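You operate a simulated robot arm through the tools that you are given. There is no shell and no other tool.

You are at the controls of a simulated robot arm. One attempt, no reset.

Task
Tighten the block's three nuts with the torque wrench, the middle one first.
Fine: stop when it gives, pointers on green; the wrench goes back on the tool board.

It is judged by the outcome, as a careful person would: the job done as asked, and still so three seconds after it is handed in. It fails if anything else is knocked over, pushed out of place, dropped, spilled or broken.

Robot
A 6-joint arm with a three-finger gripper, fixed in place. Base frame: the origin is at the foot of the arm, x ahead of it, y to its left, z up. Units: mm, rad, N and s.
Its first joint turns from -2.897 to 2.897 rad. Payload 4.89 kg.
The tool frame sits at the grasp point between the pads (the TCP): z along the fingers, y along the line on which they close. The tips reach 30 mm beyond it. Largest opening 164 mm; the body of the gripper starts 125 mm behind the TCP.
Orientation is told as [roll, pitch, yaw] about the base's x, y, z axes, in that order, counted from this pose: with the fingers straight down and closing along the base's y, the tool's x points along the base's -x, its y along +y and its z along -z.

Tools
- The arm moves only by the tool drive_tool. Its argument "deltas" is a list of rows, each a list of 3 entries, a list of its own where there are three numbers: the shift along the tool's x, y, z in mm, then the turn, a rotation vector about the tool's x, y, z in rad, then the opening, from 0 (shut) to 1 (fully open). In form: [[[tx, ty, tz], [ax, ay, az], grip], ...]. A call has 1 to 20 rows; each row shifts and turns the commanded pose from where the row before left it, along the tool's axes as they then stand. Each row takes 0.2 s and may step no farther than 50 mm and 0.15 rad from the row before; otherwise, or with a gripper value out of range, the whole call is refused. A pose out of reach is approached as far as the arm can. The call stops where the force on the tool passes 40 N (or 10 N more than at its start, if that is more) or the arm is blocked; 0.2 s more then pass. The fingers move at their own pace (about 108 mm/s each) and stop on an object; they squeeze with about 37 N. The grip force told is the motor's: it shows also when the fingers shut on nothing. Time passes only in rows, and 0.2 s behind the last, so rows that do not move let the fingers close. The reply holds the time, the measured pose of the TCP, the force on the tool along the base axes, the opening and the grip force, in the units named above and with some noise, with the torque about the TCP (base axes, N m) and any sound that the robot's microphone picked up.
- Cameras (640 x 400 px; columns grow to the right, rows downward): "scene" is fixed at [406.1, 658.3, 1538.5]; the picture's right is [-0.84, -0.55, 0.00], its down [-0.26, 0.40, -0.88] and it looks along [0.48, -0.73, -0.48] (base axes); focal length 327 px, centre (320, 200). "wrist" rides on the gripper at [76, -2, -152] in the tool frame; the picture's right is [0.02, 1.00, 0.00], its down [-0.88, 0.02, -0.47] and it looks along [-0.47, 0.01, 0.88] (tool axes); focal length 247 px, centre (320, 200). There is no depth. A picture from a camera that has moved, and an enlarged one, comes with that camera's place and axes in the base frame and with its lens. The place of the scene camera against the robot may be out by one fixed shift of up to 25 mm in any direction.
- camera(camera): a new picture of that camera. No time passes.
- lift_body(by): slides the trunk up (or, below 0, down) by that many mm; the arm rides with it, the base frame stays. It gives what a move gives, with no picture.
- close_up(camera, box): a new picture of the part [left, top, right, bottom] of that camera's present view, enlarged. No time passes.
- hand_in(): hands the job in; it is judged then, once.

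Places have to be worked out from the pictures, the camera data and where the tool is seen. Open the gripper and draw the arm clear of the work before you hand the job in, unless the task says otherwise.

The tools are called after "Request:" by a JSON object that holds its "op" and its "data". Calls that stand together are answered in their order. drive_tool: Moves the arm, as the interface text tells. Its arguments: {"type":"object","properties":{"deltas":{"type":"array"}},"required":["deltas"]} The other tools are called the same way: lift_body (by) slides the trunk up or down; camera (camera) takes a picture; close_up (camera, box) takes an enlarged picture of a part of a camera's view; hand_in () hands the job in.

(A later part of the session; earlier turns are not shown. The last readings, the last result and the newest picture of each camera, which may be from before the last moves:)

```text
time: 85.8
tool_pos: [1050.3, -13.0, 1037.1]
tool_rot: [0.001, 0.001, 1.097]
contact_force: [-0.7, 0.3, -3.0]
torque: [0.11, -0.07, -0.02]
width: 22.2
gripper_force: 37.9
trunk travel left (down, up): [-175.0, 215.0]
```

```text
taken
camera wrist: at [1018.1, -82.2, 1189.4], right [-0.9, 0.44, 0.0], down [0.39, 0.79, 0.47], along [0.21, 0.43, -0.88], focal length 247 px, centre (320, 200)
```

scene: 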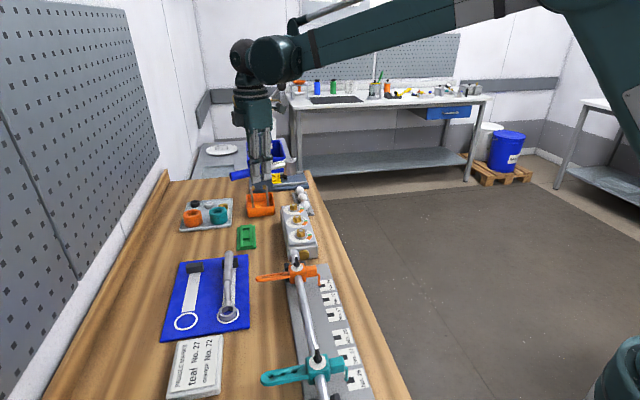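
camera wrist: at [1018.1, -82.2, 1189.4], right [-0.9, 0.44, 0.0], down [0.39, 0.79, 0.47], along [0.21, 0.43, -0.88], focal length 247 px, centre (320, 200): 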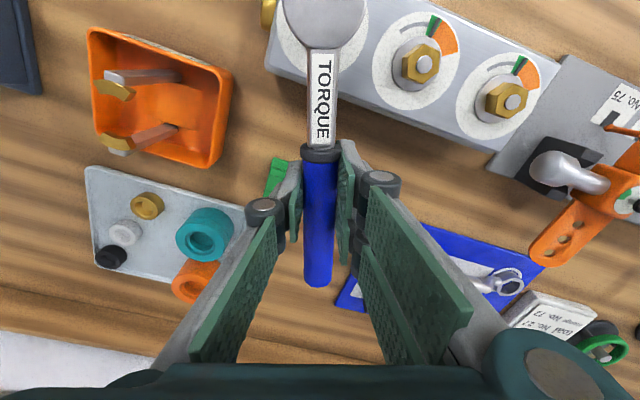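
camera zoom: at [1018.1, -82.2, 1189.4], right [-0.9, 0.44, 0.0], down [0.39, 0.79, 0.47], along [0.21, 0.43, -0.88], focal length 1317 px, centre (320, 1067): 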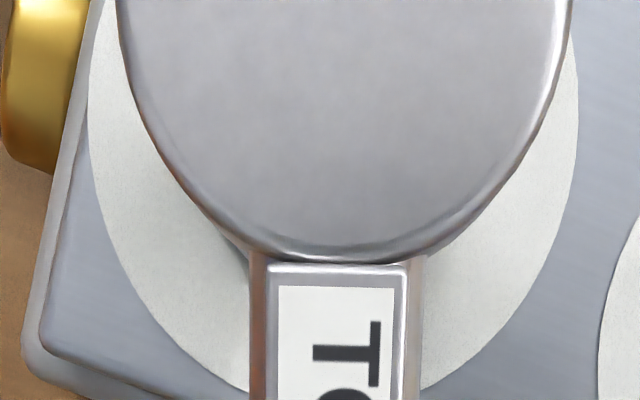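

Alignment is good (within about 0.5 mm). I make a small nudge and lower step by step onto the nut.

Request:
{"op": "drive_tool", "data": {"deltas": [[[0.8, -0.4, 8], [0, 0, 0], 0.0], [[0, 0, 6], [0, 0, 0], 0.0], [[0, 0, 3], [0, 0, 0], 0.0], [[0, 0, 3], [0, 0, 0], 0.0], [[0, 0, 2], [0, 0, 0], 0.0], [[0, 0, 0], [0, 0, 0], 0.0], [[0, 0, 0], [0, 0, 0], 0.0]]}}

Request:
{"op": "close_up", "data": {"camera": "scene", "box": [265, 175, 315, 225]}}

```text
time: 87.4
tool_pos: [1051.4, -14.6, 1016.1]
tool_rot: [0.002, 0.001, 1.098]
contact_force: [-0.5, 0.5, -3.9]
torque: [0.09, -0.04, 0.01]
width: 22.0
gripper_force: 36.9
trunk travel left (down, up): [-175.0, 215.0]
```

```text
8.00 times, centred on (290, 200) of scene
camera zoom: at [406.1, 658.3, 1538.5], right [-0.84, -0.55, 0.0], down [-0.26, 0.4, -0.88], along [0.48, -0.73, -0.48], focal length 2616 px, centre (560, 200)
```

zoom: 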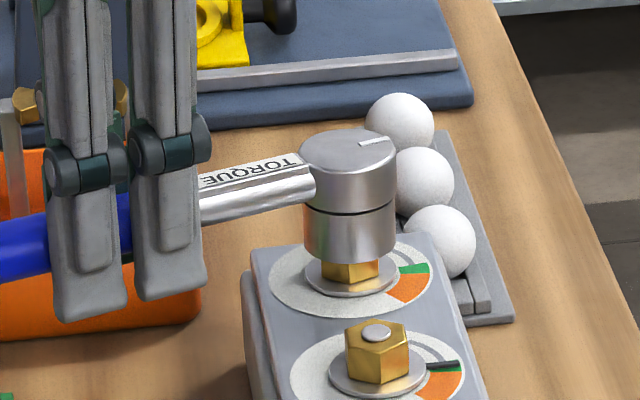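

The socket is slipping over the nut without force. I continue down.

Request:
{"op": "drive_tool", "data": {"deltas": [[[0, 0, 2], [0, 0, 0], 0.0], [[0, 0, 2], [0, 0, 0], 0.0], [[0, 0, 2], [0, 0, 0], 0.0], [[0, 0, 0], [0, 0, 0], 0.0], [[0, 0, 0], [0, 0, 0], 0.0]]}}

Request:
{"op": "close_up", "data": {"camera": "scene", "box": [265, 175, 315, 225]}}

```text
time: 88.6
tool_pos: [1051.7, -14.0, 1008.6]
tool_rot: [-0.001, 0.0, 1.099]
contact_force: [1.2, 4.6, -1.6]
torque: [0.17, -0.03, -0.15]
width: 22.0
gripper_force: 37.4
trunk travel left (down, up): [-175.0, 215.0]
```

```text
8.00 times, centred on (290, 200) of scene
camera zoom: at [406.1, 658.3, 1538.5], right [-0.84, -0.55, 0.0], down [-0.26, 0.4, -0.88], along [0.48, -0.73, -0.48], focal length 2616 px, centre (560, 200)
```

zoom: 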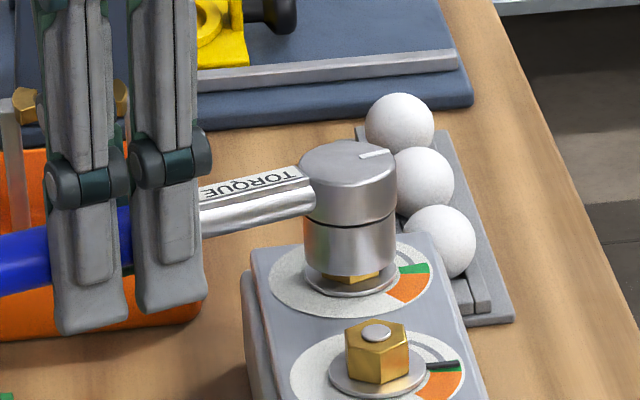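

Small outward push of 4–5 N; I back off 0.3 mm and lower the last 4 mm.

Request:
{"op": "drive_tool", "data": {"deltas": [[[-0.3, 0, 1], [0, 0, 0], 0.0], [[0, 0, 1.5], [0, 0, 0], 0.0], [[0, 0, 1.5], [0, 0, 0], 0.0], [[0, 0, 0], [0, 0, 0], 0.0], [[0, 0, 0], [0, 0, 0], 0.0]]}}

Request:
{"op": "close_up", "data": {"camera": "scene", "box": [275, 185, 305, 215]}}

```text
time: 89.8
tool_pos: [1052.9, -15.1, 1003.7]
tool_rot: [0.0, 0.0, 1.097]
contact_force: [0.2, -0.5, -3.3]
torque: [0.14, -0.06, 0.02]
width: 22.2
gripper_force: 37.6
trunk travel left (down, up): [-175.0, 215.0]
```

```text
13.33 times, centred on (290, 200) of scene
camera zoom: at [406.1, 658.3, 1538.5], right [-0.84, -0.55, 0.0], down [-0.26, 0.4, -0.88], along [0.48, -0.73, -0.48], focal length 4361 px, centre (720, 200)
```

zoom: 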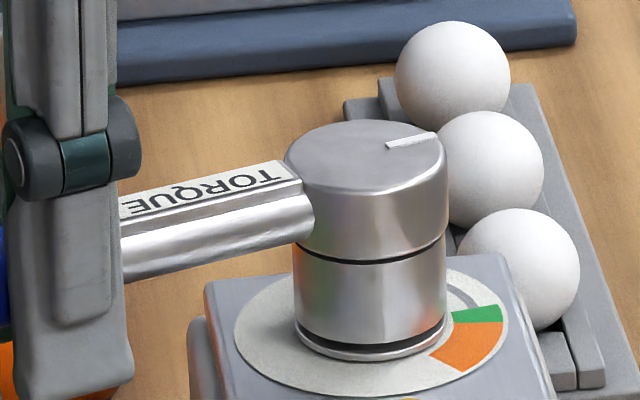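

Seated and free. First stroke: 0.2 rad clockwise.

Request:
{"op": "drive_tool", "data": {"deltas": [[[0.13, -5.2, 0], [0, 0, 0.05], 0.0], [[0.13, -5.2, 0], [0, 0, 0.05], 0.0], [[0.13, -5.2, 0], [0, 0, 0.05], 0.0], [[0.13, -5.2, 0], [0, 0, 0.05], 0.0], [[0, 0, 0], [0, 0, 0], 0.0]]}}

Request:
{"op": "close_up", "data": {"camera": "scene", "box": [255, 170, 315, 230]}}

```text
time: 91.0
tool_pos: [1069.4, -25.1, 1004.4]
tool_rot: [0.0, 0.0, 0.897]
contact_force: [1.7, 6.9, 1.6]
torque: [-0.13, 0.12, -0.3]
width: 22.2
gripper_force: 36.8
trunk travel left (down, up): [-175.0, 215.0]
```

```text
6.67 times, centred on (285, 200) of scene
camera zoom: at [406.1, 658.3, 1538.5], right [-0.84, -0.55, 0.0], down [-0.26, 0.4, -0.88], along [0.48, -0.73, -0.48], focal length 2180 px, centre (553, 200)
```

zoom: 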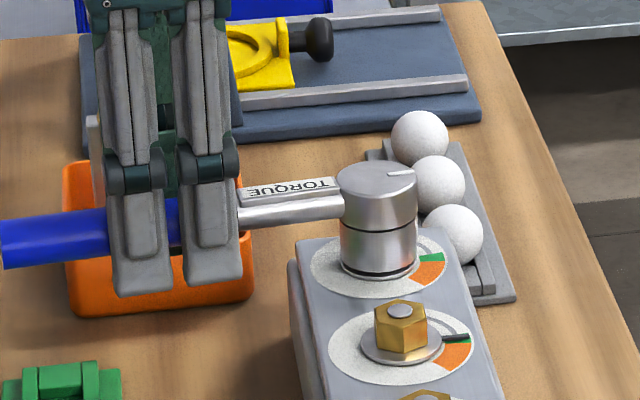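

Smooth so far. I continue 0.15 rad, keeping an eye on the bin behind the hand.

Request:
{"op": "drive_tool", "data": {"deltas": [[[-0.1, -5.2, 0], [0, 0, 0.05], 0.0], [[0.13, -5.2, 0], [0, 0, 0.05], 0.0], [[0.13, -5.2, 0], [0, 0, 0.05], 0.0], [[0, 0, 0], [0, 0, 0], 0.0]]}}

Request:
{"op": "close_up", "data": {"camera": "scene", "box": [255, 170, 315, 230]}}

Request:
{"op": "camera", "data": {"camera": "wrist"}}

```text
time: 92.0
tool_pos: [1082.4, -35.9, 1003.6]
tool_rot: [0.0, 0.0, 0.748]
contact_force: [-5.6, 5.5, -8.2]
torque: [0.48, -0.31, -0.69]
width: 22.1
gripper_force: 37.0
trunk travel left (down, up): [-175.0, 215.0]
```

```text
6.67 times, centred on (285, 200) of scene
camera zoom: at [406.1, 658.3, 1538.5], right [-0.84, -0.55, 0.0], down [-0.26, 0.4, -0.88], along [0.48, -0.73, -0.48], focal length 2180 px, centre (553, 200)
```

zoom: 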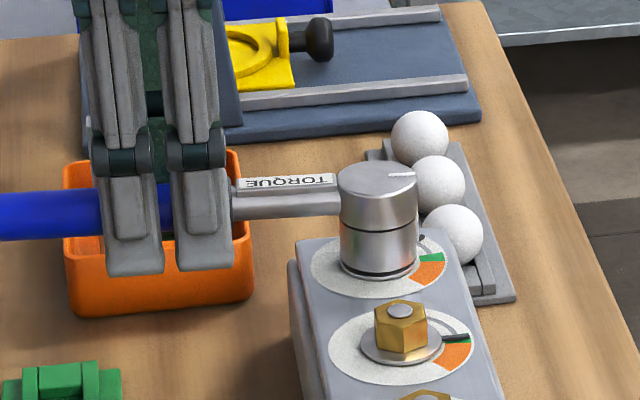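

```text
taken
camera wrist: at [1026.4, -90.0, 1156.8], right [-0.69, 0.72, 0.0], down [0.63, 0.61, 0.47], along [0.34, 0.33, -0.88], focal length 247 px, centre (320, 200)
```

wrist: 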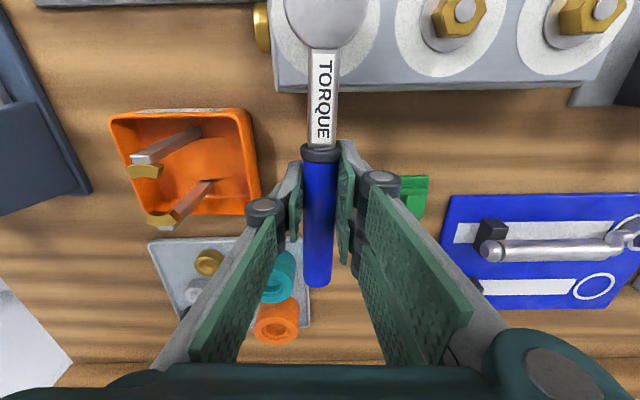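

Clear of the bin (fingertips ~27 mm above its rim, pins well away). I finish the first stroke with another 0.15 rad.

Request:
{"op": "drive_tool", "data": {"deltas": [[[0.15, -4.9, 0.1], [0, 0, 0.05], 0.0], [[0.13, -5.15, 0], [0, 0, 0.05], 0.0], [[0.13, -5.15, 0], [0, 0, 0.05], 0.0], [[0, 0, 0], [0, 0, 0], 0.0]]}}

Request:
{"op": "close_up", "data": {"camera": "scene", "box": [275, 185, 305, 215]}}

Request:
{"op": "close_up", "data": {"camera": "scene", "box": [255, 170, 315, 230]}}

```text
time: 93.0
tool_pos: [1091.0, -48.4, 1003.3]
tool_rot: [0.0, 0.001, 0.597]
contact_force: [-20.2, -0.1, -9.8]
torque: [0.18, -0.05, -0.83]
width: 22.4
gripper_force: 37.2
trunk travel left (down, up): [-175.0, 215.0]
```

```text
13.33 times, centred on (290, 200) of scene
camera zoom: at [406.1, 658.3, 1538.5], right [-0.84, -0.55, 0.0], down [-0.26, 0.4, -0.88], along [0.48, -0.73, -0.48], focal length 4361 px, centre (720, 200)
```

zoom: 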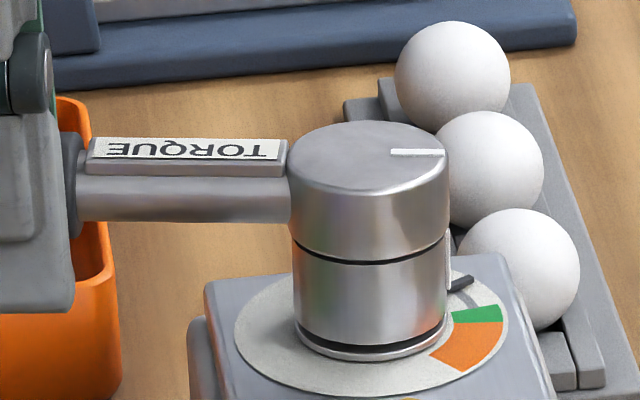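

```text
6.67 times, centred on (285, 200) of scene
camera zoom: at [406.1, 658.3, 1538.5], right [-0.84, -0.55, 0.0], down [-0.26, 0.4, -0.88], along [0.48, -0.73, -0.48], focal length 2180 px, centre (553, 200)
```

zoom: 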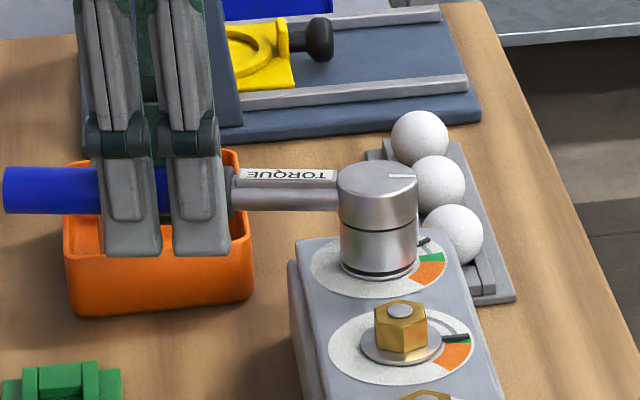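

First stroke done (handle at 34°, pointer a bit short of green). I relieve the lateral load, unwind ~0.08 rad within the hex play, and check that it is free.

Request:
{"op": "drive_tool", "data": {"deltas": [[[0.5, 2.5, 0.1], [0, 0, -0.02], 0.0], [[0, 3.1, 0], [0, 0, -0.03], 0.0], [[0, 3.1, 0], [0, 0, -0.03], 0.0], [[0, 0, 0], [0, 0, 0], 0.0], [[0, 0, 0], [0, 0, 0], 0.0]]}}

Request:
{"op": "close_up", "data": {"camera": "scene", "box": [275, 185, 305, 215]}}

```text
time: 94.2
tool_pos: [1086.0, -41.5, 1005.0]
tool_rot: [0.0, 0.0, 0.678]
contact_force: [0.0, 0.7, -3.2]
torque: [0.08, -0.03, -0.11]
width: 22.6
gripper_force: 36.9
trunk travel left (down, up): [-175.0, 215.0]
```

```text
13.33 times, centred on (290, 200) of scene
camera zoom: at [406.1, 658.3, 1538.5], right [-0.84, -0.55, 0.0], down [-0.26, 0.4, -0.88], along [0.48, -0.73, -0.48], focal length 4361 px, centre (720, 200)
```

zoom: 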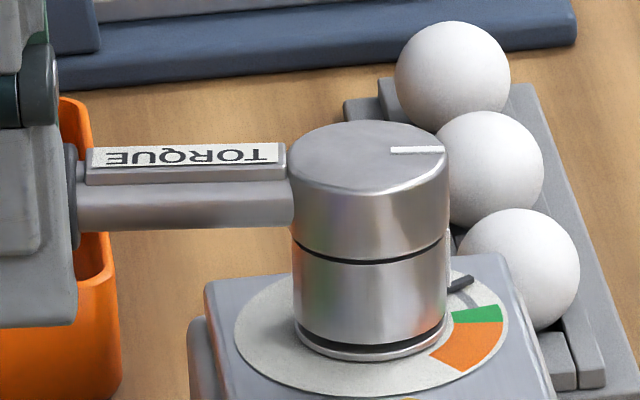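

Completely free now. I lift off the nut in small steps and then clear.

Request:
{"op": "drive_tool", "data": {"deltas": [[[0, 0, -2], [0, 0, 0], 0.0], [[0, 0, -3], [0, 0, 0], 0.0], [[0, 0, -4], [0, 0, 0], 0.0], [[0, 0, -5], [0, 0, 0], 0.0], [[0, 0, -10], [0, 0, 0], 0.0], [[0, 0, -25], [0, 0, 0], 0.0], [[0, 0, -25], [0, 0, 0], 0.0], [[0, 0, -14], [0, 0, 0], 0.0], [[0, 0, 0], [0, 0, 0], 0.0], [[0, 0, 0], [0, 0, 0], 0.0]]}}

Request:
{"op": "close_up", "data": {"camera": "scene", "box": [280, 190, 310, 220]}}

Request:
{"op": "close_up", "data": {"camera": "wrist", "box": [240, 0, 400, 100]}}

```text
time: 96.4
tool_pos: [1087.0, -41.3, 1092.2]
tool_rot: [0.001, 0.0, 0.678]
contact_force: [-0.4, -0.5, -3.5]
torque: [0.06, -0.1, 0.0]
width: 22.1
gripper_force: 36.9
trunk travel left (down, up): [-175.0, 215.0]
```

```text
13.33 times, centred on (295, 205) of scene
camera zoom: at [406.1, 658.3, 1538.5], right [-0.84, -0.55, 0.0], down [-0.26, 0.4, -0.88], along [0.48, -0.73, -0.48], focal length 4361 px, centre (653, 133)
```

zoom: 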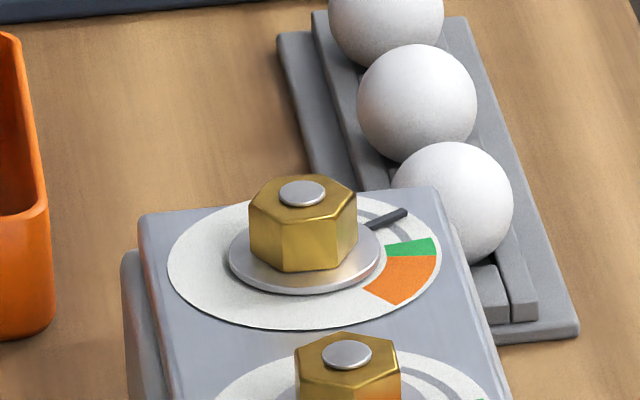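

```text
4.00 times, centred on (320, 50) of wrist
camera zoom: at [1027.5, -91.6, 1245.0], right [-0.64, 0.77, 0.0], down [0.67, 0.57, 0.47], along [0.36, 0.3, -0.88], focal length 988 px, centre (320, 800)
```

zoom: 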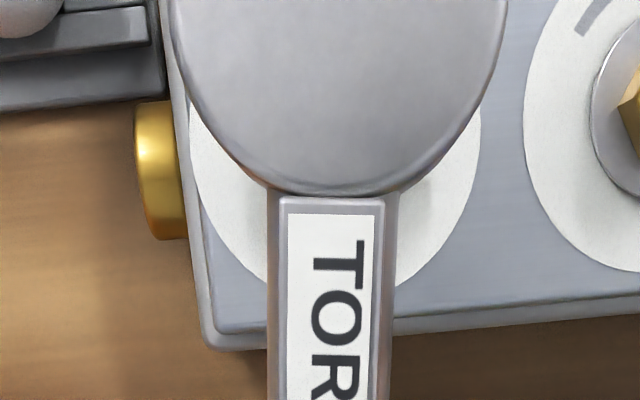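

Pointer moved about 24° and stays; the nut's hex is now at ≈42°(+60). I swing the wrench to ≈98° and bring it back over the far nut for the second stroke.

Request:
{"op": "drive_tool", "data": {"deltas": [[[0, 0, 0], [0, 0, -0.07], 0.0], [[0, 0, 0], [0, 0, -0.14], 0.0], [[0, 0, 0], [0, 0, -0.14], 0.0], [[0, 0, 0], [0, 0, -0.14], 0.0], [[0, 0, 0], [0, 0, -0.14], 0.0], [[0, 0, 0], [0, 0, -0.14], 0.0], [[0, 0, 0], [0, 0, -0.14], 0.0], [[0, 0, 0], [0, 0, -0.09], 0.0], [[0, 0, 0], [0, 0, -0.032], 0.0], [[-8.3, 14.8, 0], [0, 0, 0], 0.0], [[-16, 30, 0], [0, 0, 0], 0.0], [[-16, 30, 0], [0, 0, 0], 0.0], [[-10, 16, 0], [0, 0, 0], 0.0], [[0, 0, 0], [0, 0, 0], 0.0], [[0, 0, 0], [0, 0, 0], 0.0], [[0, 0, 0], [0, 0, 0], 0.0], [[0, 0, 0], [0, 0, 0], 0.0]]}}

Request:
{"op": "close_up", "data": {"camera": "scene", "box": [265, 175, 315, 225]}}

Request:
{"op": "camera", "data": {"camera": "wrist"}}

```text
time: 100.0
tool_pos: [989.0, -7.0, 1093.3]
tool_rot: [0.001, 0.0, 1.708]
contact_force: [-0.5, 0.3, -3.6]
torque: [0.13, 0.02, -0.01]
width: 22.1
gripper_force: 36.9
trunk travel left (down, up): [-175.0, 215.0]
```

```text
8.00 times, centred on (290, 200) of scene
camera zoom: at [406.1, 658.3, 1538.5], right [-0.84, -0.55, 0.0], down [-0.26, 0.4, -0.88], along [0.48, -0.73, -0.48], focal length 2616 px, centre (560, 200)
```

zoom: 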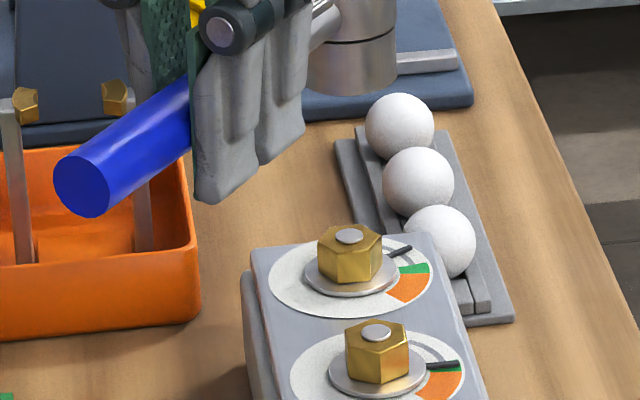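

```text
taken
camera wrist: at [1001.5, -82.1, 1245.2], right [-0.99, -0.16, 0.0], down [-0.14, 0.87, 0.47], along [-0.08, 0.47, -0.88], focal length 247 px, centre (320, 200)
```

wrist: 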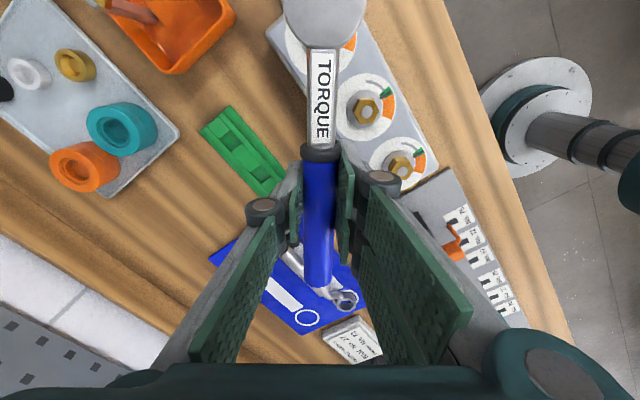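

Over the far nut again with clearance to the middle nut. I correct slightly, lower to just above the nut and check.

Request:
{"op": "drive_tool", "data": {"deltas": [[[-2.0, -0.8, 10], [0, 0, 0], 0.0], [[0, 0, 20], [0, 0, 0], 0.0], [[0, 0, 16], [0, 0, 0], 0.0], [[0, 0, 10], [0, 0, 0], 0.0], [[0, 0, 0], [0, 0, 0], 0.0], [[0, 0, 0], [0, 0, 0], 0.0], [[0, 0, 0], [0, 0, 0], 0.0]]}}

Request:
{"op": "close_up", "data": {"camera": "scene", "box": [265, 175, 315, 225]}}

Request:
{"op": "close_up", "data": {"camera": "wrist", "box": [260, 0, 380, 75]}}

```text
time: 101.6
tool_pos: [989.0, -0.7, 1036.0]
tool_rot: [0.0, 0.0, 1.71]
contact_force: [0.1, 0.6, -3.9]
torque: [0.12, -0.01, 0.01]
width: 22.6
gripper_force: 36.9
trunk travel left (down, up): [-175.0, 215.0]
```

```text
8.00 times, centred on (290, 200) of scene
camera zoom: at [406.1, 658.3, 1538.5], right [-0.84, -0.55, 0.0], down [-0.26, 0.4, -0.88], along [0.48, -0.73, -0.48], focal length 2616 px, centre (560, 200)
```

zoom: 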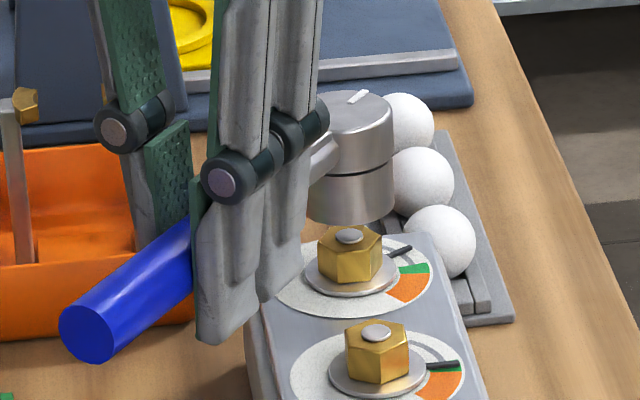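

```text
5.33 times, centred on (320, 38) of wrist
camera zoom: at [1001.4, -77.2, 1187.7], right [-0.99, -0.16, 0.0], down [-0.14, 0.87, 0.47], along [-0.08, 0.47, -0.88], focal length 1317 px, centre (320, 1067)
```

zoom: 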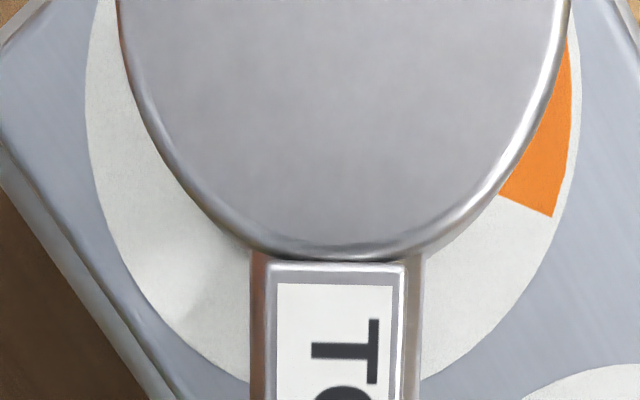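

Views suggest about +2.2 mm in tool x and −0.6 mm in tool y. I correct, then lower partway and re-check.

Request:
{"op": "drive_tool", "data": {"deltas": [[[2.2, -0.6, 0], [0, 0, 0], 0.0], [[0, 0, 6], [0, 0, 0], 0.0], [[0, 0, 6], [0, 0, 0], 0.0], [[0, 0, 0], [0, 0, 0], 0.0], [[0, 0, 0], [0, 0, 0], 0.0], [[0, 0, 0], [0, 0, 0], 0.0]]}}

Request:
{"op": "close_up", "data": {"camera": "scene", "box": [275, 185, 305, 215]}}

Request:
{"op": "close_up", "data": {"camera": "wrist", "box": [260, 0, 380, 75]}}

```text
time: 103.0
tool_pos: [990.2, -3.8, 1022.9]
tool_rot: [-0.001, -0.001, 1.709]
contact_force: [0.5, -0.3, -3.2]
torque: [0.11, 0.03, 0.04]
width: 22.2
gripper_force: 37.3
trunk travel left (down, up): [-175.0, 215.0]
```

```text
13.33 times, centred on (290, 200) of scene
camera zoom: at [406.1, 658.3, 1538.5], right [-0.84, -0.55, 0.0], down [-0.26, 0.4, -0.88], along [0.48, -0.73, -0.48], focal length 4361 px, centre (720, 200)
```

zoom: 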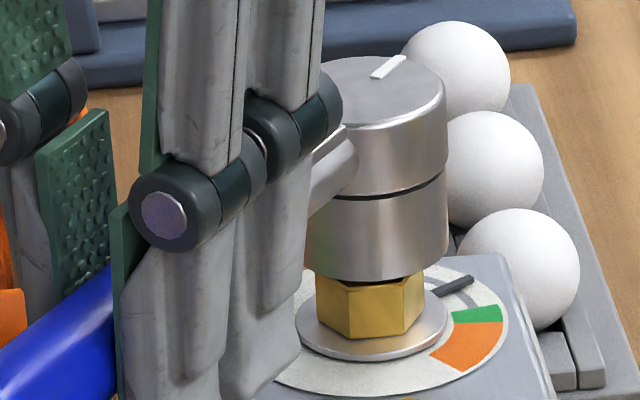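

```text
5.33 times, centred on (320, 38) of wrist
camera zoom: at [1001.8, -79.2, 1175.8], right [-0.99, -0.16, 0.0], down [-0.14, 0.87, 0.47], along [-0.08, 0.47, -0.88], focal length 1317 px, centre (320, 1067)
```

zoom: 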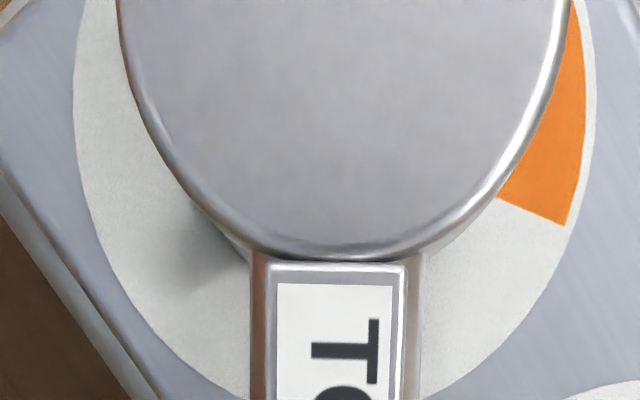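

On target by position (990.2,−3.8 vs 989.8,−4.1). I lower onto the nut.

Request:
{"op": "drive_tool", "data": {"deltas": [[[0, -0.3, 3], [0, 0, 0], 0.0], [[0, 0, 3], [0, 0, 0], 0.0], [[0, 0, 2], [0, 0, 0], 0.0], [[0, 0, 2], [0, 0, 0], 0.0], [[0, 0, 0], [0, 0, 0], 0.0], [[0, 0, 0], [0, 0, 0], 0.0]]}}

Request:
{"op": "close_up", "data": {"camera": "scene", "box": [275, 185, 305, 215]}}

```text
time: 104.4
tool_pos: [990.6, -2.7, 1014.5]
tool_rot: [-0.001, 0.001, 1.71]
contact_force: [0.6, -0.4, -3.2]
torque: [0.11, 0.01, -0.01]
width: 22.4
gripper_force: 37.1
trunk travel left (down, up): [-175.0, 215.0]
```

```text
13.33 times, centred on (290, 200) of scene
camera zoom: at [406.1, 658.3, 1538.5], right [-0.84, -0.55, 0.0], down [-0.26, 0.4, -0.88], along [0.48, -0.73, -0.48], focal length 4361 px, centre (720, 200)
```

zoom: 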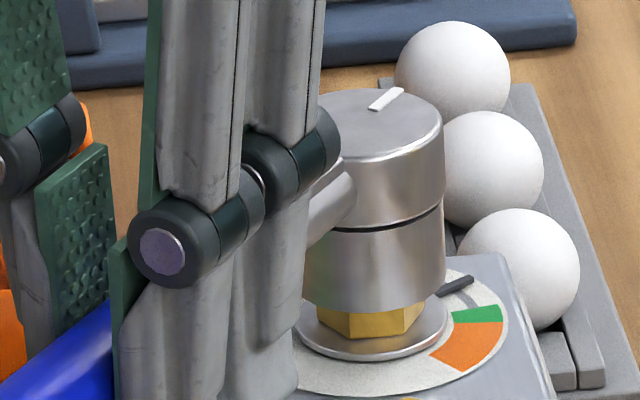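

No contact force, socket engaging. I continue down.

Request:
{"op": "drive_tool", "data": {"deltas": [[[0, 0, 2], [0, 0, 0], 0.0], [[0, 0, 2], [0, 0, 0], 0.0], [[0, 0, 0], [0, 0, 0], 0.0], [[0, 0, 0], [0, 0, 0], 0.0]]}}

Request:
{"op": "close_up", "data": {"camera": "scene", "box": [275, 185, 305, 215]}}

```text
time: 105.4
tool_pos: [990.5, -3.1, 1010.2]
tool_rot: [0.0, -0.001, 1.711]
contact_force: [-1.7, 0.3, -3.3]
torque: [0.13, 0.04, -0.08]
width: 22.2
gripper_force: 36.8
trunk travel left (down, up): [-175.0, 215.0]
```

```text
13.33 times, centred on (290, 200) of scene
camera zoom: at [406.1, 658.3, 1538.5], right [-0.84, -0.55, 0.0], down [-0.26, 0.4, -0.88], along [0.48, -0.73, -0.48], focal length 4361 px, centre (720, 200)
```

zoom: 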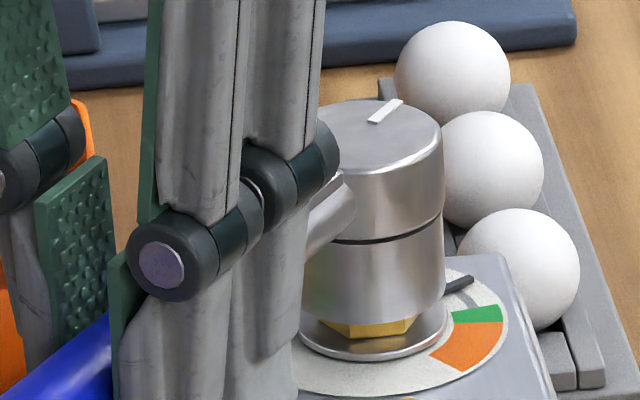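

It is sliding on freely. I lower the remaining ~6 mm.

Request:
{"op": "drive_tool", "data": {"deltas": [[[0, 0, 2], [0, 0, 0], 0.0], [[0, 0, 2], [0, 0, 0], 0.0], [[0, 0, 1.5], [0, 0, 0], 0.0], [[0, 0, 0], [0, 0, 0], 0.0], [[0, 0, 0], [0, 0, 0], 0.0]]}}

Request:
{"op": "close_up", "data": {"camera": "scene", "box": [275, 185, 305, 215]}}

```text
time: 106.6
tool_pos: [991.1, -3.7, 1005.2]
tool_rot: [0.0, -0.001, 1.71]
contact_force: [-1.6, 4.8, -2.3]
torque: [0.17, 0.1, -0.09]
width: 22.1
gripper_force: 37.1
trunk travel left (down, up): [-175.0, 215.0]
```

```text
13.33 times, centred on (290, 200) of scene
camera zoom: at [406.1, 658.3, 1538.5], right [-0.84, -0.55, 0.0], down [-0.26, 0.4, -0.88], along [0.48, -0.73, -0.48], focal length 4361 px, centre (720, 200)
```

zoom: 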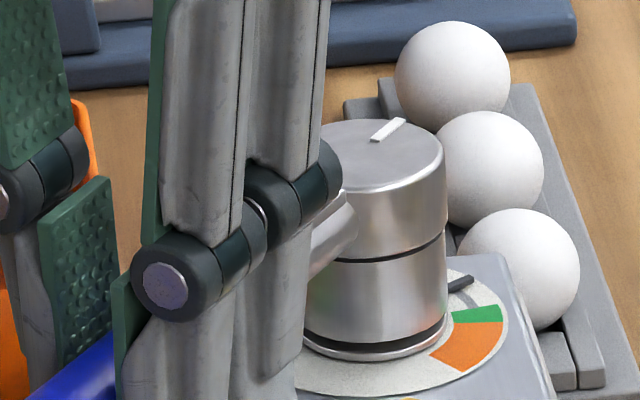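

Seated. I start the second stroke: 0.2 rad clockwise with a 0.3 mm radial relief.

Request:
{"op": "drive_tool", "data": {"deltas": [[[-0.2, -5.2, 0], [0, 0, 0.05], 0.0], [[0.13, -5.2, 0], [0, 0, 0.05], 0.0], [[0.13, -5.2, 0], [0, 0, 0.05], 0.0], [[0.13, -5.2, 0], [0, 0, 0.05], 0.0], [[0, 0, 0], [0, 0, 0], 0.0]]}}

Request:
{"op": "close_up", "data": {"camera": "scene", "box": [275, 185, 305, 215]}}

```text
time: 107.8
tool_pos: [1008.9, -2.8, 1004.6]
tool_rot: [0.001, 0.0, 1.509]
contact_force: [4.8, 2.9, 9.8]
torque: [-1.11, -0.24, 0.98]
width: 22.5
gripper_force: 36.3
trunk travel left (down, up): [-175.0, 215.0]
```

```text
13.33 times, centred on (290, 200) of scene
camera zoom: at [406.1, 658.3, 1538.5], right [-0.84, -0.55, 0.0], down [-0.26, 0.4, -0.88], along [0.48, -0.73, -0.48], focal length 4361 px, centre (720, 200)
```

zoom: 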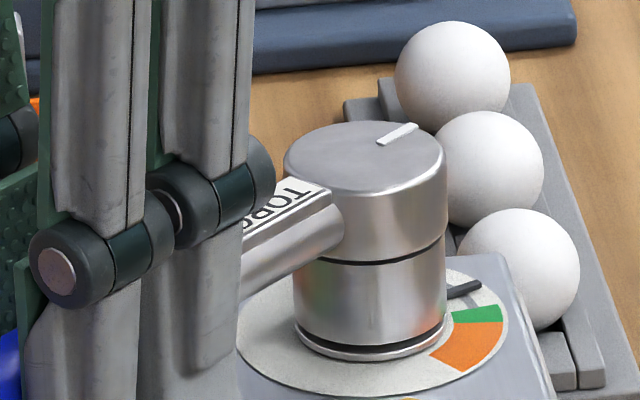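

Pointer at ≈32° (target ≈11°), torque 0.5 N m. I turn another 0.15 rad.

Request:
{"op": "drive_tool", "data": {"deltas": [[[0.2, -5.5, -0.3], [0, 0, 0.05], 0.0], [[0.13, -5.25, 0], [0, 0, 0.05], 0.0], [[0.13, -5.25, 0], [0, 0, 0.05], 0.0], [[0, 0, 0], [0, 0, 0], 0.0]]}}

Request:
{"op": "close_up", "data": {"camera": "scene", "box": [275, 185, 305, 215]}}

```text
time: 108.8
tool_pos: [1025.8, -5.0, 1003.9]
tool_rot: [0.001, -0.001, 1.359]
contact_force: [-9.2, 4.6, -0.9]
torque: [-0.14, 0.11, -0.46]
width: 22.2
gripper_force: 37.0
trunk travel left (down, up): [-175.0, 215.0]
```

```text
13.33 times, centred on (290, 200) of scene
camera zoom: at [406.1, 658.3, 1538.5], right [-0.84, -0.55, 0.0], down [-0.26, 0.4, -0.88], along [0.48, -0.73, -0.48], focal length 4361 px, centre (720, 200)
```

zoom: 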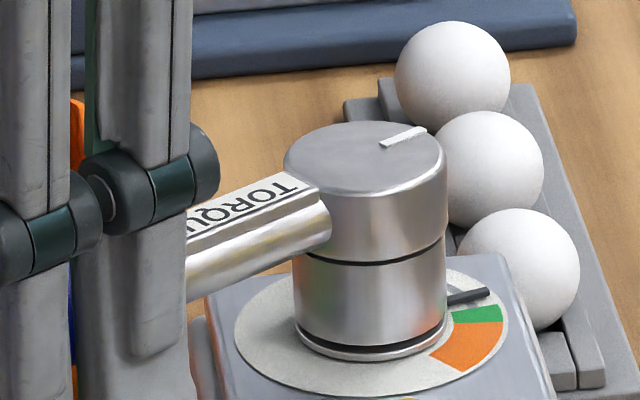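

Pointer ≈26°, torque ≈0.6 N m. Next 0.12 rad.

Request:
{"op": "drive_tool", "data": {"deltas": [[[0.1, -4.0, 0], [0, 0, 0.04], 0.0], [[0.08, -4.15, 0], [0, 0, 0.04], 0.0], [[0.08, -4.15, 0], [0, 0, 0.04], 0.0], [[0, 0, 0], [0, 0, 0], 0.0]]}}

Request:
{"op": "close_up", "data": {"camera": "scene", "box": [285, 190, 305, 210]}}

```text
time: 109.8
tool_pos: [1040.4, -8.4, 1004.8]
tool_rot: [0.0, -0.001, 1.24]
contact_force: [-18.0, 1.4, -15.2]
torque: [0.78, -0.22, -1.0]
width: 22.1
gripper_force: 37.2
trunk travel left (down, up): [-175.0, 215.0]
```

```text
16.00 times, centred on (295, 200) of scene
camera zoom: at [406.1, 658.3, 1538.5], right [-0.84, -0.55, 0.0], down [-0.26, 0.4, -0.88], along [0.48, -0.73, -0.48], focal length 5233 px, centre (720, 200)
```

zoom: 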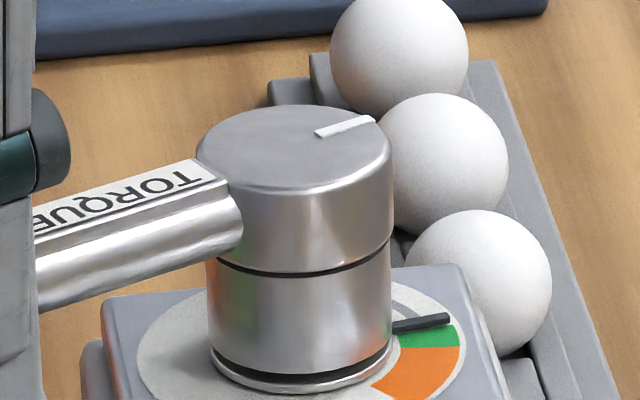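

Pointer ≈20°, at the edge of green; torque ≈0.85 N m. I continue with finer steps and a small lateral relief.

Request:
{"op": "drive_tool", "data": {"deltas": [[[0.1, -2.7, 0.3], [0, 0, 0.03], 0.0], [[0.05, -3.1, 0], [0, 0, 0.03], 0.0], [[0, 0, 0], [0, 0, 0], 0.0]]}}

Request:
{"op": "close_up", "data": {"camera": "scene", "box": [285, 190, 305, 210]}}

```text
time: 110.6
tool_pos: [1044.6, -8.8, 1004.4]
tool_rot: [0.001, -0.001, 1.18]
contact_force: [-4.4, 2.9, -7.7]
torque: [0.22, -0.23, 0.22]
width: 22.2
gripper_force: 37.1
trunk travel left (down, up): [-175.0, 215.0]
```

```text
16.00 times, centred on (295, 200) of scene
camera zoom: at [406.1, 658.3, 1538.5], right [-0.84, -0.55, 0.0], down [-0.26, 0.4, -0.88], along [0.48, -0.73, -0.48], focal length 5233 px, centre (720, 200)
```

zoom: 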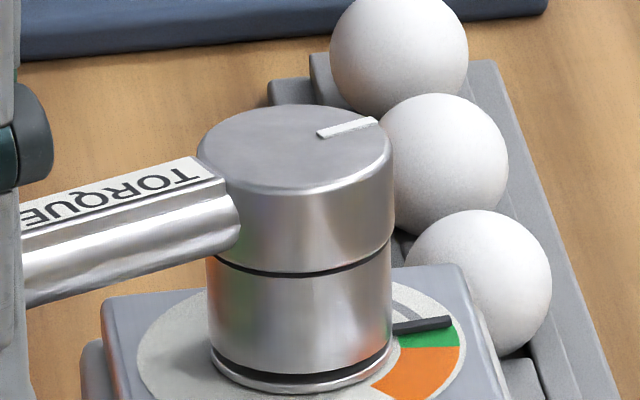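

Pointer ≈17°, just into green, torque ≈0.76 N m. Two more 0.03 rad steps.

Request:
{"op": "drive_tool", "data": {"deltas": [[[0.1, -3.15, 0.1], [0, 0, 0.03], 0.0], [[0.05, -3.15, 0], [0, 0, 0.03], 0.0], [[0, 0, 0], [0, 0, 0], 0.0]]}}

Request:
{"op": "close_up", "data": {"camera": "scene", "box": [285, 195, 305, 215]}}

```text
time: 111.4
tool_pos: [1049.3, -12.3, 1006.3]
tool_rot: [0.0, 0.0, 1.12]
contact_force: [0.3, 6.6, 1.6]
torque: [-0.61, 0.08, 0.5]
width: 22.1
gripper_force: 37.0
trunk travel left (down, up): [-175.0, 215.0]
```

```text
16.00 times, centred on (295, 205) of scene
camera zoom: at [406.1, 658.3, 1538.5], right [-0.84, -0.55, 0.0], down [-0.26, 0.4, -0.88], along [0.48, -0.73, -0.48], focal length 5233 px, centre (720, 120)
```

zoom: 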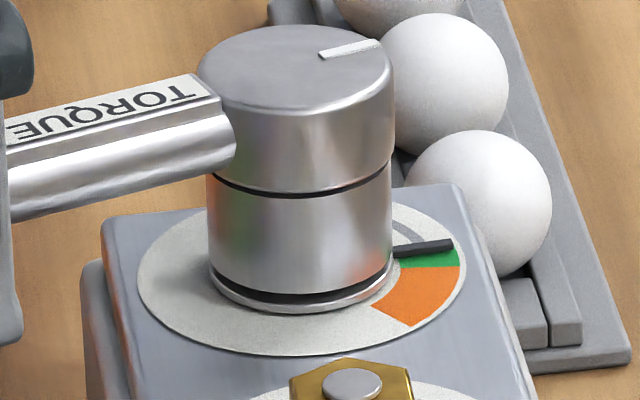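

Pointer ≈16–17°, torque ≈0.77 N m. I continue.

Request:
{"op": "drive_tool", "data": {"deltas": [[[-0.1, -3.2, -0.1], [0, 0, 0.03], 0.0], [[0.05, -3.15, 0], [0, 0, 0.02], 0.0], [[0, 0, 0], [0, 0, 0], 0.0]]}}

Request:
{"op": "close_up", "data": {"camera": "scene", "box": [285, 195, 305, 215]}}

```text
time: 112.2
tool_pos: [1054.5, -16.6, 1005.1]
tool_rot: [0.0, 0.0, 1.069]
contact_force: [-11.0, 12.3, -2.3]
torque: [-0.06, 0.16, -0.57]
width: 22.2
gripper_force: 36.7
trunk travel left (down, up): [-175.0, 215.0]
```

```text
16.00 times, centred on (295, 205) of scene
camera zoom: at [406.1, 658.3, 1538.5], right [-0.84, -0.55, 0.0], down [-0.26, 0.4, -0.88], along [0.48, -0.73, -0.48], focal length 5233 px, centre (720, 120)
```

zoom: 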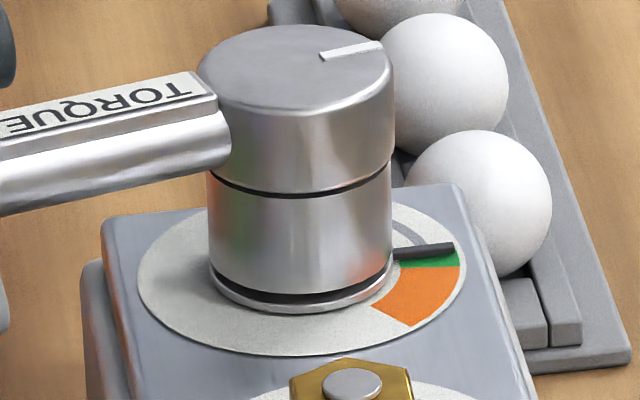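

Torque ≈1.06 N m and pointer ≈12–14°, near mid‑green; the give should come now. One 0.02 rad step.

Request:
{"op": "drive_tool", "data": {"deltas": [[[0.05, -1.8, 0], [0, 0, 0.02], 0.0], [[0, 0, 0], [0, 0, 0], 0.0]]}}

Request:
{"op": "close_up", "data": {"camera": "scene", "box": [285, 195, 305, 215]}}

```text
time: 112.8
tool_pos: [1056.9, -15.7, 1003.5]
tool_rot: [0.0, 0.001, 1.051]
contact_force: [-8.1, 14.1, -11.0]
torque: [0.68, -0.36, -0.38]
width: 22.2
gripper_force: 36.3
trunk travel left (down, up): [-175.0, 215.0]
```

```text
16.00 times, centred on (295, 205) of scene
camera zoom: at [406.1, 658.3, 1538.5], right [-0.84, -0.55, 0.0], down [-0.26, 0.4, -0.88], along [0.48, -0.73, -0.48], focal length 5233 px, centre (720, 120)
```

zoom: 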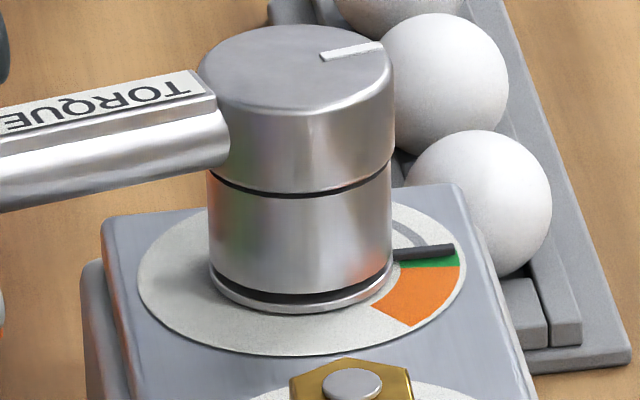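

Torque ≈1.09 N m, pointer almost unchanged. Another 0.02 rad to confirm the give.

Request:
{"op": "drive_tool", "data": {"deltas": [[[-0.15, -2.0, 0.1], [0, 0, 0.02], 0.0], [[0, 0, 0], [0, 0, 0], 0.0]]}}

Request:
{"op": "close_up", "data": {"camera": "scene", "box": [285, 195, 305, 215]}}

```text
time: 113.4
tool_pos: [1057.5, -17.3, 1004.9]
tool_rot: [-0.001, 0.001, 1.03]
contact_force: [-3.3, 17.0, -5.4]
torque: [0.39, -0.18, -0.31]
width: 22.4
gripper_force: 37.3
trunk travel left (down, up): [-175.0, 215.0]
```

```text
16.00 times, centred on (295, 205) of scene
camera zoom: at [406.1, 658.3, 1538.5], right [-0.84, -0.55, 0.0], down [-0.26, 0.4, -0.88], along [0.48, -0.73, -0.48], focal length 5233 px, centre (720, 120)
```

zoom: 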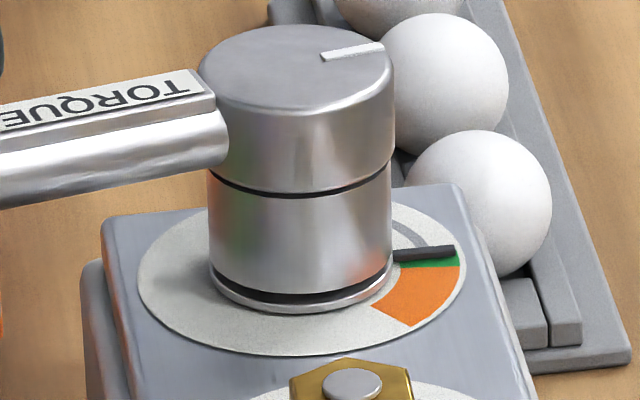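

Pointer ≈12°, torque flat around 0.9–1.1 N m. A last 0.025 rad to be sure the wrench itself is slipping.

Request:
{"op": "drive_tool", "data": {"deltas": [[[-0.3, -2.55, 0], [0, 0, 0.025], 0.0], [[0, 0, 0], [0, 0, 0], 0.0]]}}

Request:
{"op": "close_up", "data": {"camera": "scene", "box": [285, 195, 305, 215]}}

```text
time: 114.0
tool_pos: [1059.9, -18.7, 1004.8]
tool_rot: [0.001, -0.001, 1.005]
contact_force: [-4.0, 12.4, -6.4]
torque: [0.12, -0.04, -0.03]
width: 22.2
gripper_force: 37.2
trunk travel left (down, up): [-175.0, 215.0]
```

```text
16.00 times, centred on (295, 205) of scene
camera zoom: at [406.1, 658.3, 1538.5], right [-0.84, -0.55, 0.0], down [-0.26, 0.4, -0.88], along [0.48, -0.73, -0.48], focal length 5233 px, centre (720, 120)
```

zoom: 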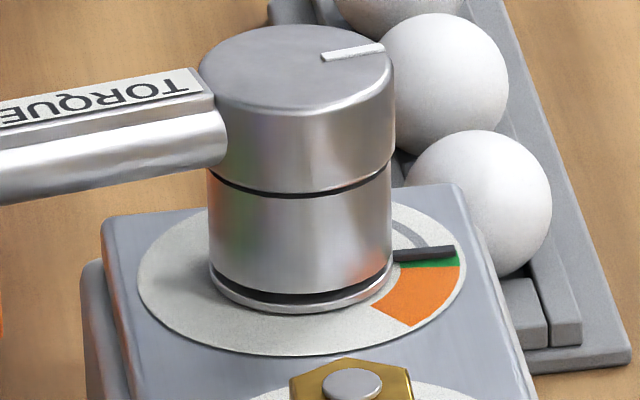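

Pointer unchanged at ≈12° (mid‑green) while the handle slipped: given. I unwind 0.14 rad to free the socket.

Request:
{"op": "drive_tool", "data": {"deltas": [[[0, 2.95, 0], [0, 0, -0.028], 0.0], [[0, 2.95, 0], [0, 0, -0.028], 0.0], [[0, 2.95, 0], [0, 0, -0.028], 0.0], [[0, 2.95, 0], [0, 0, -0.028], 0.0], [[0, 2.95, 0], [0, 0, -0.028], 0.0], [[0, 0, 0], [0, 0, 0], 0.0], [[0, 0, 0], [0, 0, 0], 0.0]]}}

Request:
{"op": "close_up", "data": {"camera": "scene", "box": [285, 195, 305, 215]}}

```text
time: 115.6
tool_pos: [1048.4, -12.0, 1005.0]
tool_rot: [0.002, 0.0, 1.144]
contact_force: [-1.2, -2.9, -1.1]
torque: [-0.16, 0.11, 0.0]
width: 22.2
gripper_force: 36.6
trunk travel left (down, up): [-175.0, 215.0]
```

```text
16.00 times, centred on (295, 205) of scene
camera zoom: at [406.1, 658.3, 1538.5], right [-0.84, -0.55, 0.0], down [-0.26, 0.4, -0.88], along [0.48, -0.73, -0.48], focal length 5233 px, centre (720, 120)
```

zoom: 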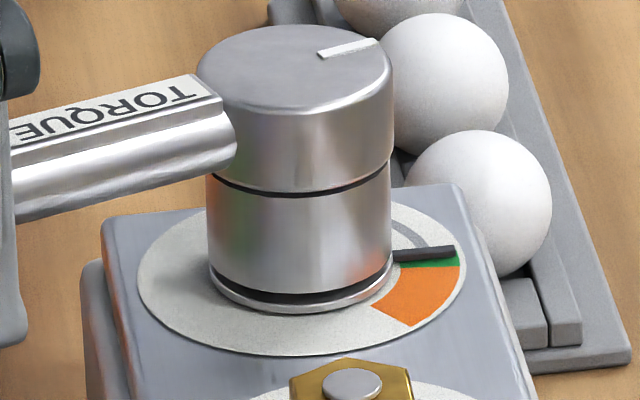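

All loads are gone and the pointer stays mid‑green. I lift off gently, then raise clear.

Request:
{"op": "drive_tool", "data": {"deltas": [[[0.2, 0, -2], [0, 0, 0], 0.0], [[0, 0, -2], [0, 0, 0], 0.0], [[0, 0, -3], [0, 0, 0], 0.0], [[0, 0, 0], [0, 0, 0], 0.0]]}}

Request:
{"op": "close_up", "data": {"camera": "scene", "box": [285, 195, 305, 215]}}

```text
time: 116.6
tool_pos: [1047.6, -11.8, 1011.1]
tool_rot: [0.002, 0.0, 1.145]
contact_force: [-8.1, -7.7, -7.9]
torque: [0.21, 0.07, -0.41]
width: 22.2
gripper_force: 37.3
trunk travel left (down, up): [-175.0, 215.0]
```

```text
16.00 times, centred on (295, 205) of scene
camera zoom: at [406.1, 658.3, 1538.5], right [-0.84, -0.55, 0.0], down [-0.26, 0.4, -0.88], along [0.48, -0.73, -0.48], focal length 5233 px, centre (720, 120)
```

zoom: 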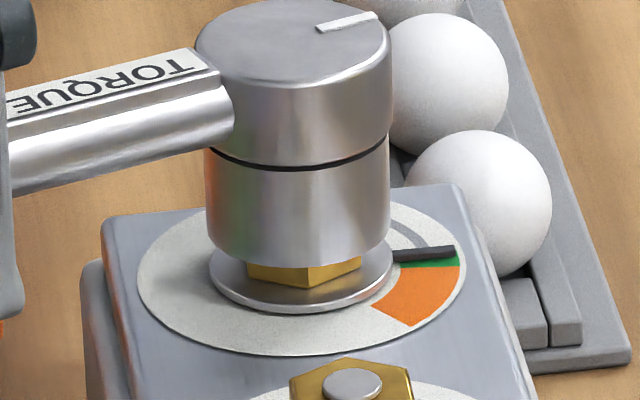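

The head is sliding off; there is a mild 11 N pull toward the nut, so I add a small correction and keep lifting.

Request:
{"op": "drive_tool", "data": {"deltas": [[[0.4, 0.3, 0], [0, 0, 0], 0.0], [[0, 0, -3], [0, 0, 0], 0.0], [[0, 0, -4], [0, 0, 0], 0.0], [[0, 0, -5], [0, 0, 0], 0.0], [[0, 0, -10], [0, 0, 0], 0.0], [[0, 0, -25], [0, 0, 0], 0.0], [[0, 0, -30], [0, 0, 0], 0.0], [[0, 0, -35], [0, 0, 0], 0.0], [[0, 0, -25], [0, 0, 0], 0.0], [[0, 0, 0], [0, 0, 0], 0.0], [[0, 0, 0], [0, 0, 0], 0.0]]}}

Request:
{"op": "close_up", "data": {"camera": "scene", "box": [280, 195, 315, 240]}}

Request:
{"op": "camera", "data": {"camera": "wrist"}}

Request:
{"op": "camera", "data": {"camera": "scene"}}

```text
time: 119.0
tool_pos: [1046.8, -12.2, 1150.5]
tool_rot: [0.0, -0.001, 1.145]
contact_force: [0.1, -0.3, -3.0]
torque: [0.14, -0.08, 0.04]
width: 22.3
gripper_force: 36.1
trunk travel left (down, up): [-175.0, 215.0]
```

```text
8.89 times, centred on (298, 218) of scene
camera zoom: at [406.1, 658.3, 1538.5], right [-0.84, -0.55, 0.0], down [-0.26, 0.4, -0.88], along [0.48, -0.73, -0.48], focal length 2907 px, centre (520, 44)
```

zoom: 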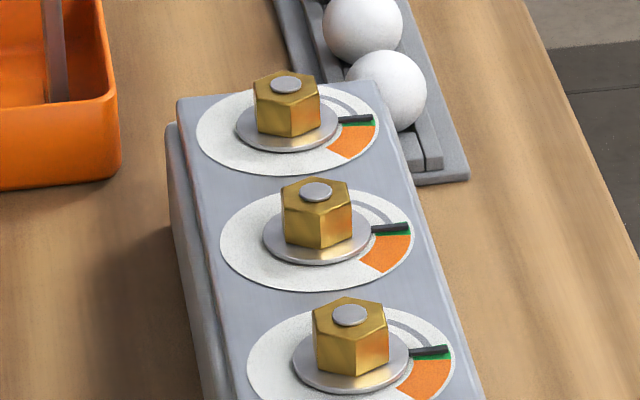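

```text
taken
camera wrist: at [1017.0, -82.3, 1303.6], right [-0.92, 0.39, 0.0], down [0.35, 0.81, 0.47], along [0.19, 0.43, -0.88], focal length 247 px, centre (320, 200)
```

wrist: 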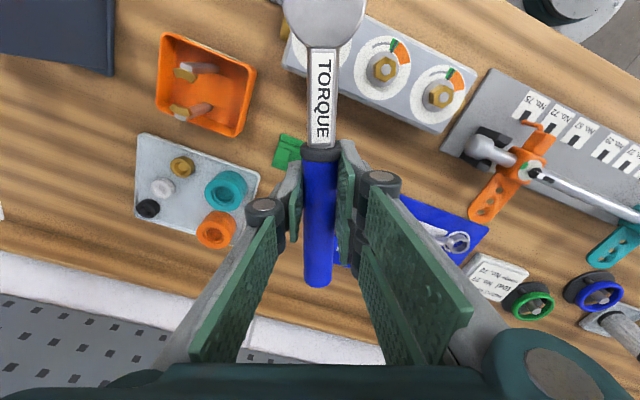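

```text
taken
```

scene: 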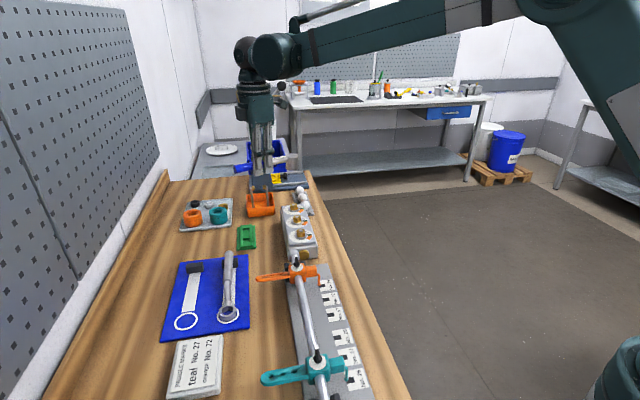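

All three pointers rest in green. Now I return the wrench: first rotate it back to its original heading at this safe height.

Request:
{"op": "drive_tool", "data": {"deltas": [[[0, 0, 0], [0, 0, 0.08], 0.0], [[0, 0, 0], [0, 0, 0.14], 0.0], [[0, 0, 0], [0, 0, 0.14], 0.0], [[0, 0, 0], [0, 0, 0.14], 0.0], [[0, 0, 0], [0, 0, 0.14], 0.0], [[0, 0, 0], [0, 0, 0.14], 0.0], [[0, 0, 0], [0, 0, 0.14], 0.0], [[0, 0, 0], [0, 0, 0.14], 0.0], [[0, 0, 0], [0, 0, 0.14], 0.0], [[0, 0, 0], [0, 0, 0.14], 0.0], [[0, 0, 0], [0, 0, 0.14], 0.0], [[0, 0, 0], [0, 0, 0.14], 0.0], [[0, 0, 0], [0, 0, 0.14], 0.0], [[0, 0, 0], [0, 0, 0.14], 0.0], [[0, 0, 0], [0, 0, 0.049], 0.0], [[0, 0, 0], [0, 0, 0], 0.0], [[0, 0, 0], [0, 0, 0], 0.0]]}}

Request:
{"op": "camera", "data": {"camera": "wrist"}}

```text
time: 122.6
tool_pos: [1046.7, -11.9, 1148.8]
tool_rot: [-0.001, -0.001, -0.805]
contact_force: [0.0, 0.3, -3.3]
torque: [-0.1, -0.09, 0.0]
width: 22.1
gripper_force: 37.2
trunk travel left (down, up): [-175.0, 215.0]
```

```text
taken
camera wrist: at [992.6, 41.8, 1301.1], right [0.71, 0.71, 0.0], down [0.62, -0.62, 0.47], along [0.34, -0.33, -0.88], focal length 247 px, centre (320, 200)
```

wrist: 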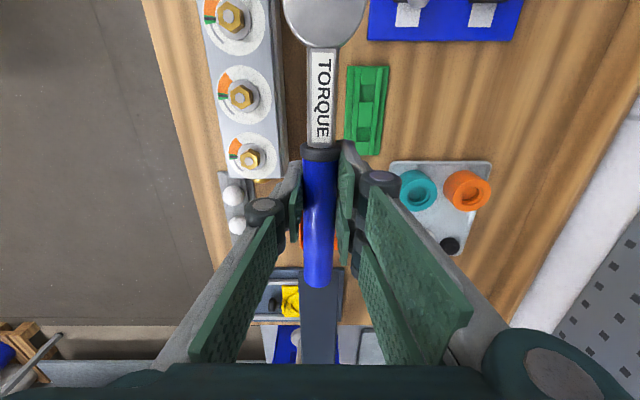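

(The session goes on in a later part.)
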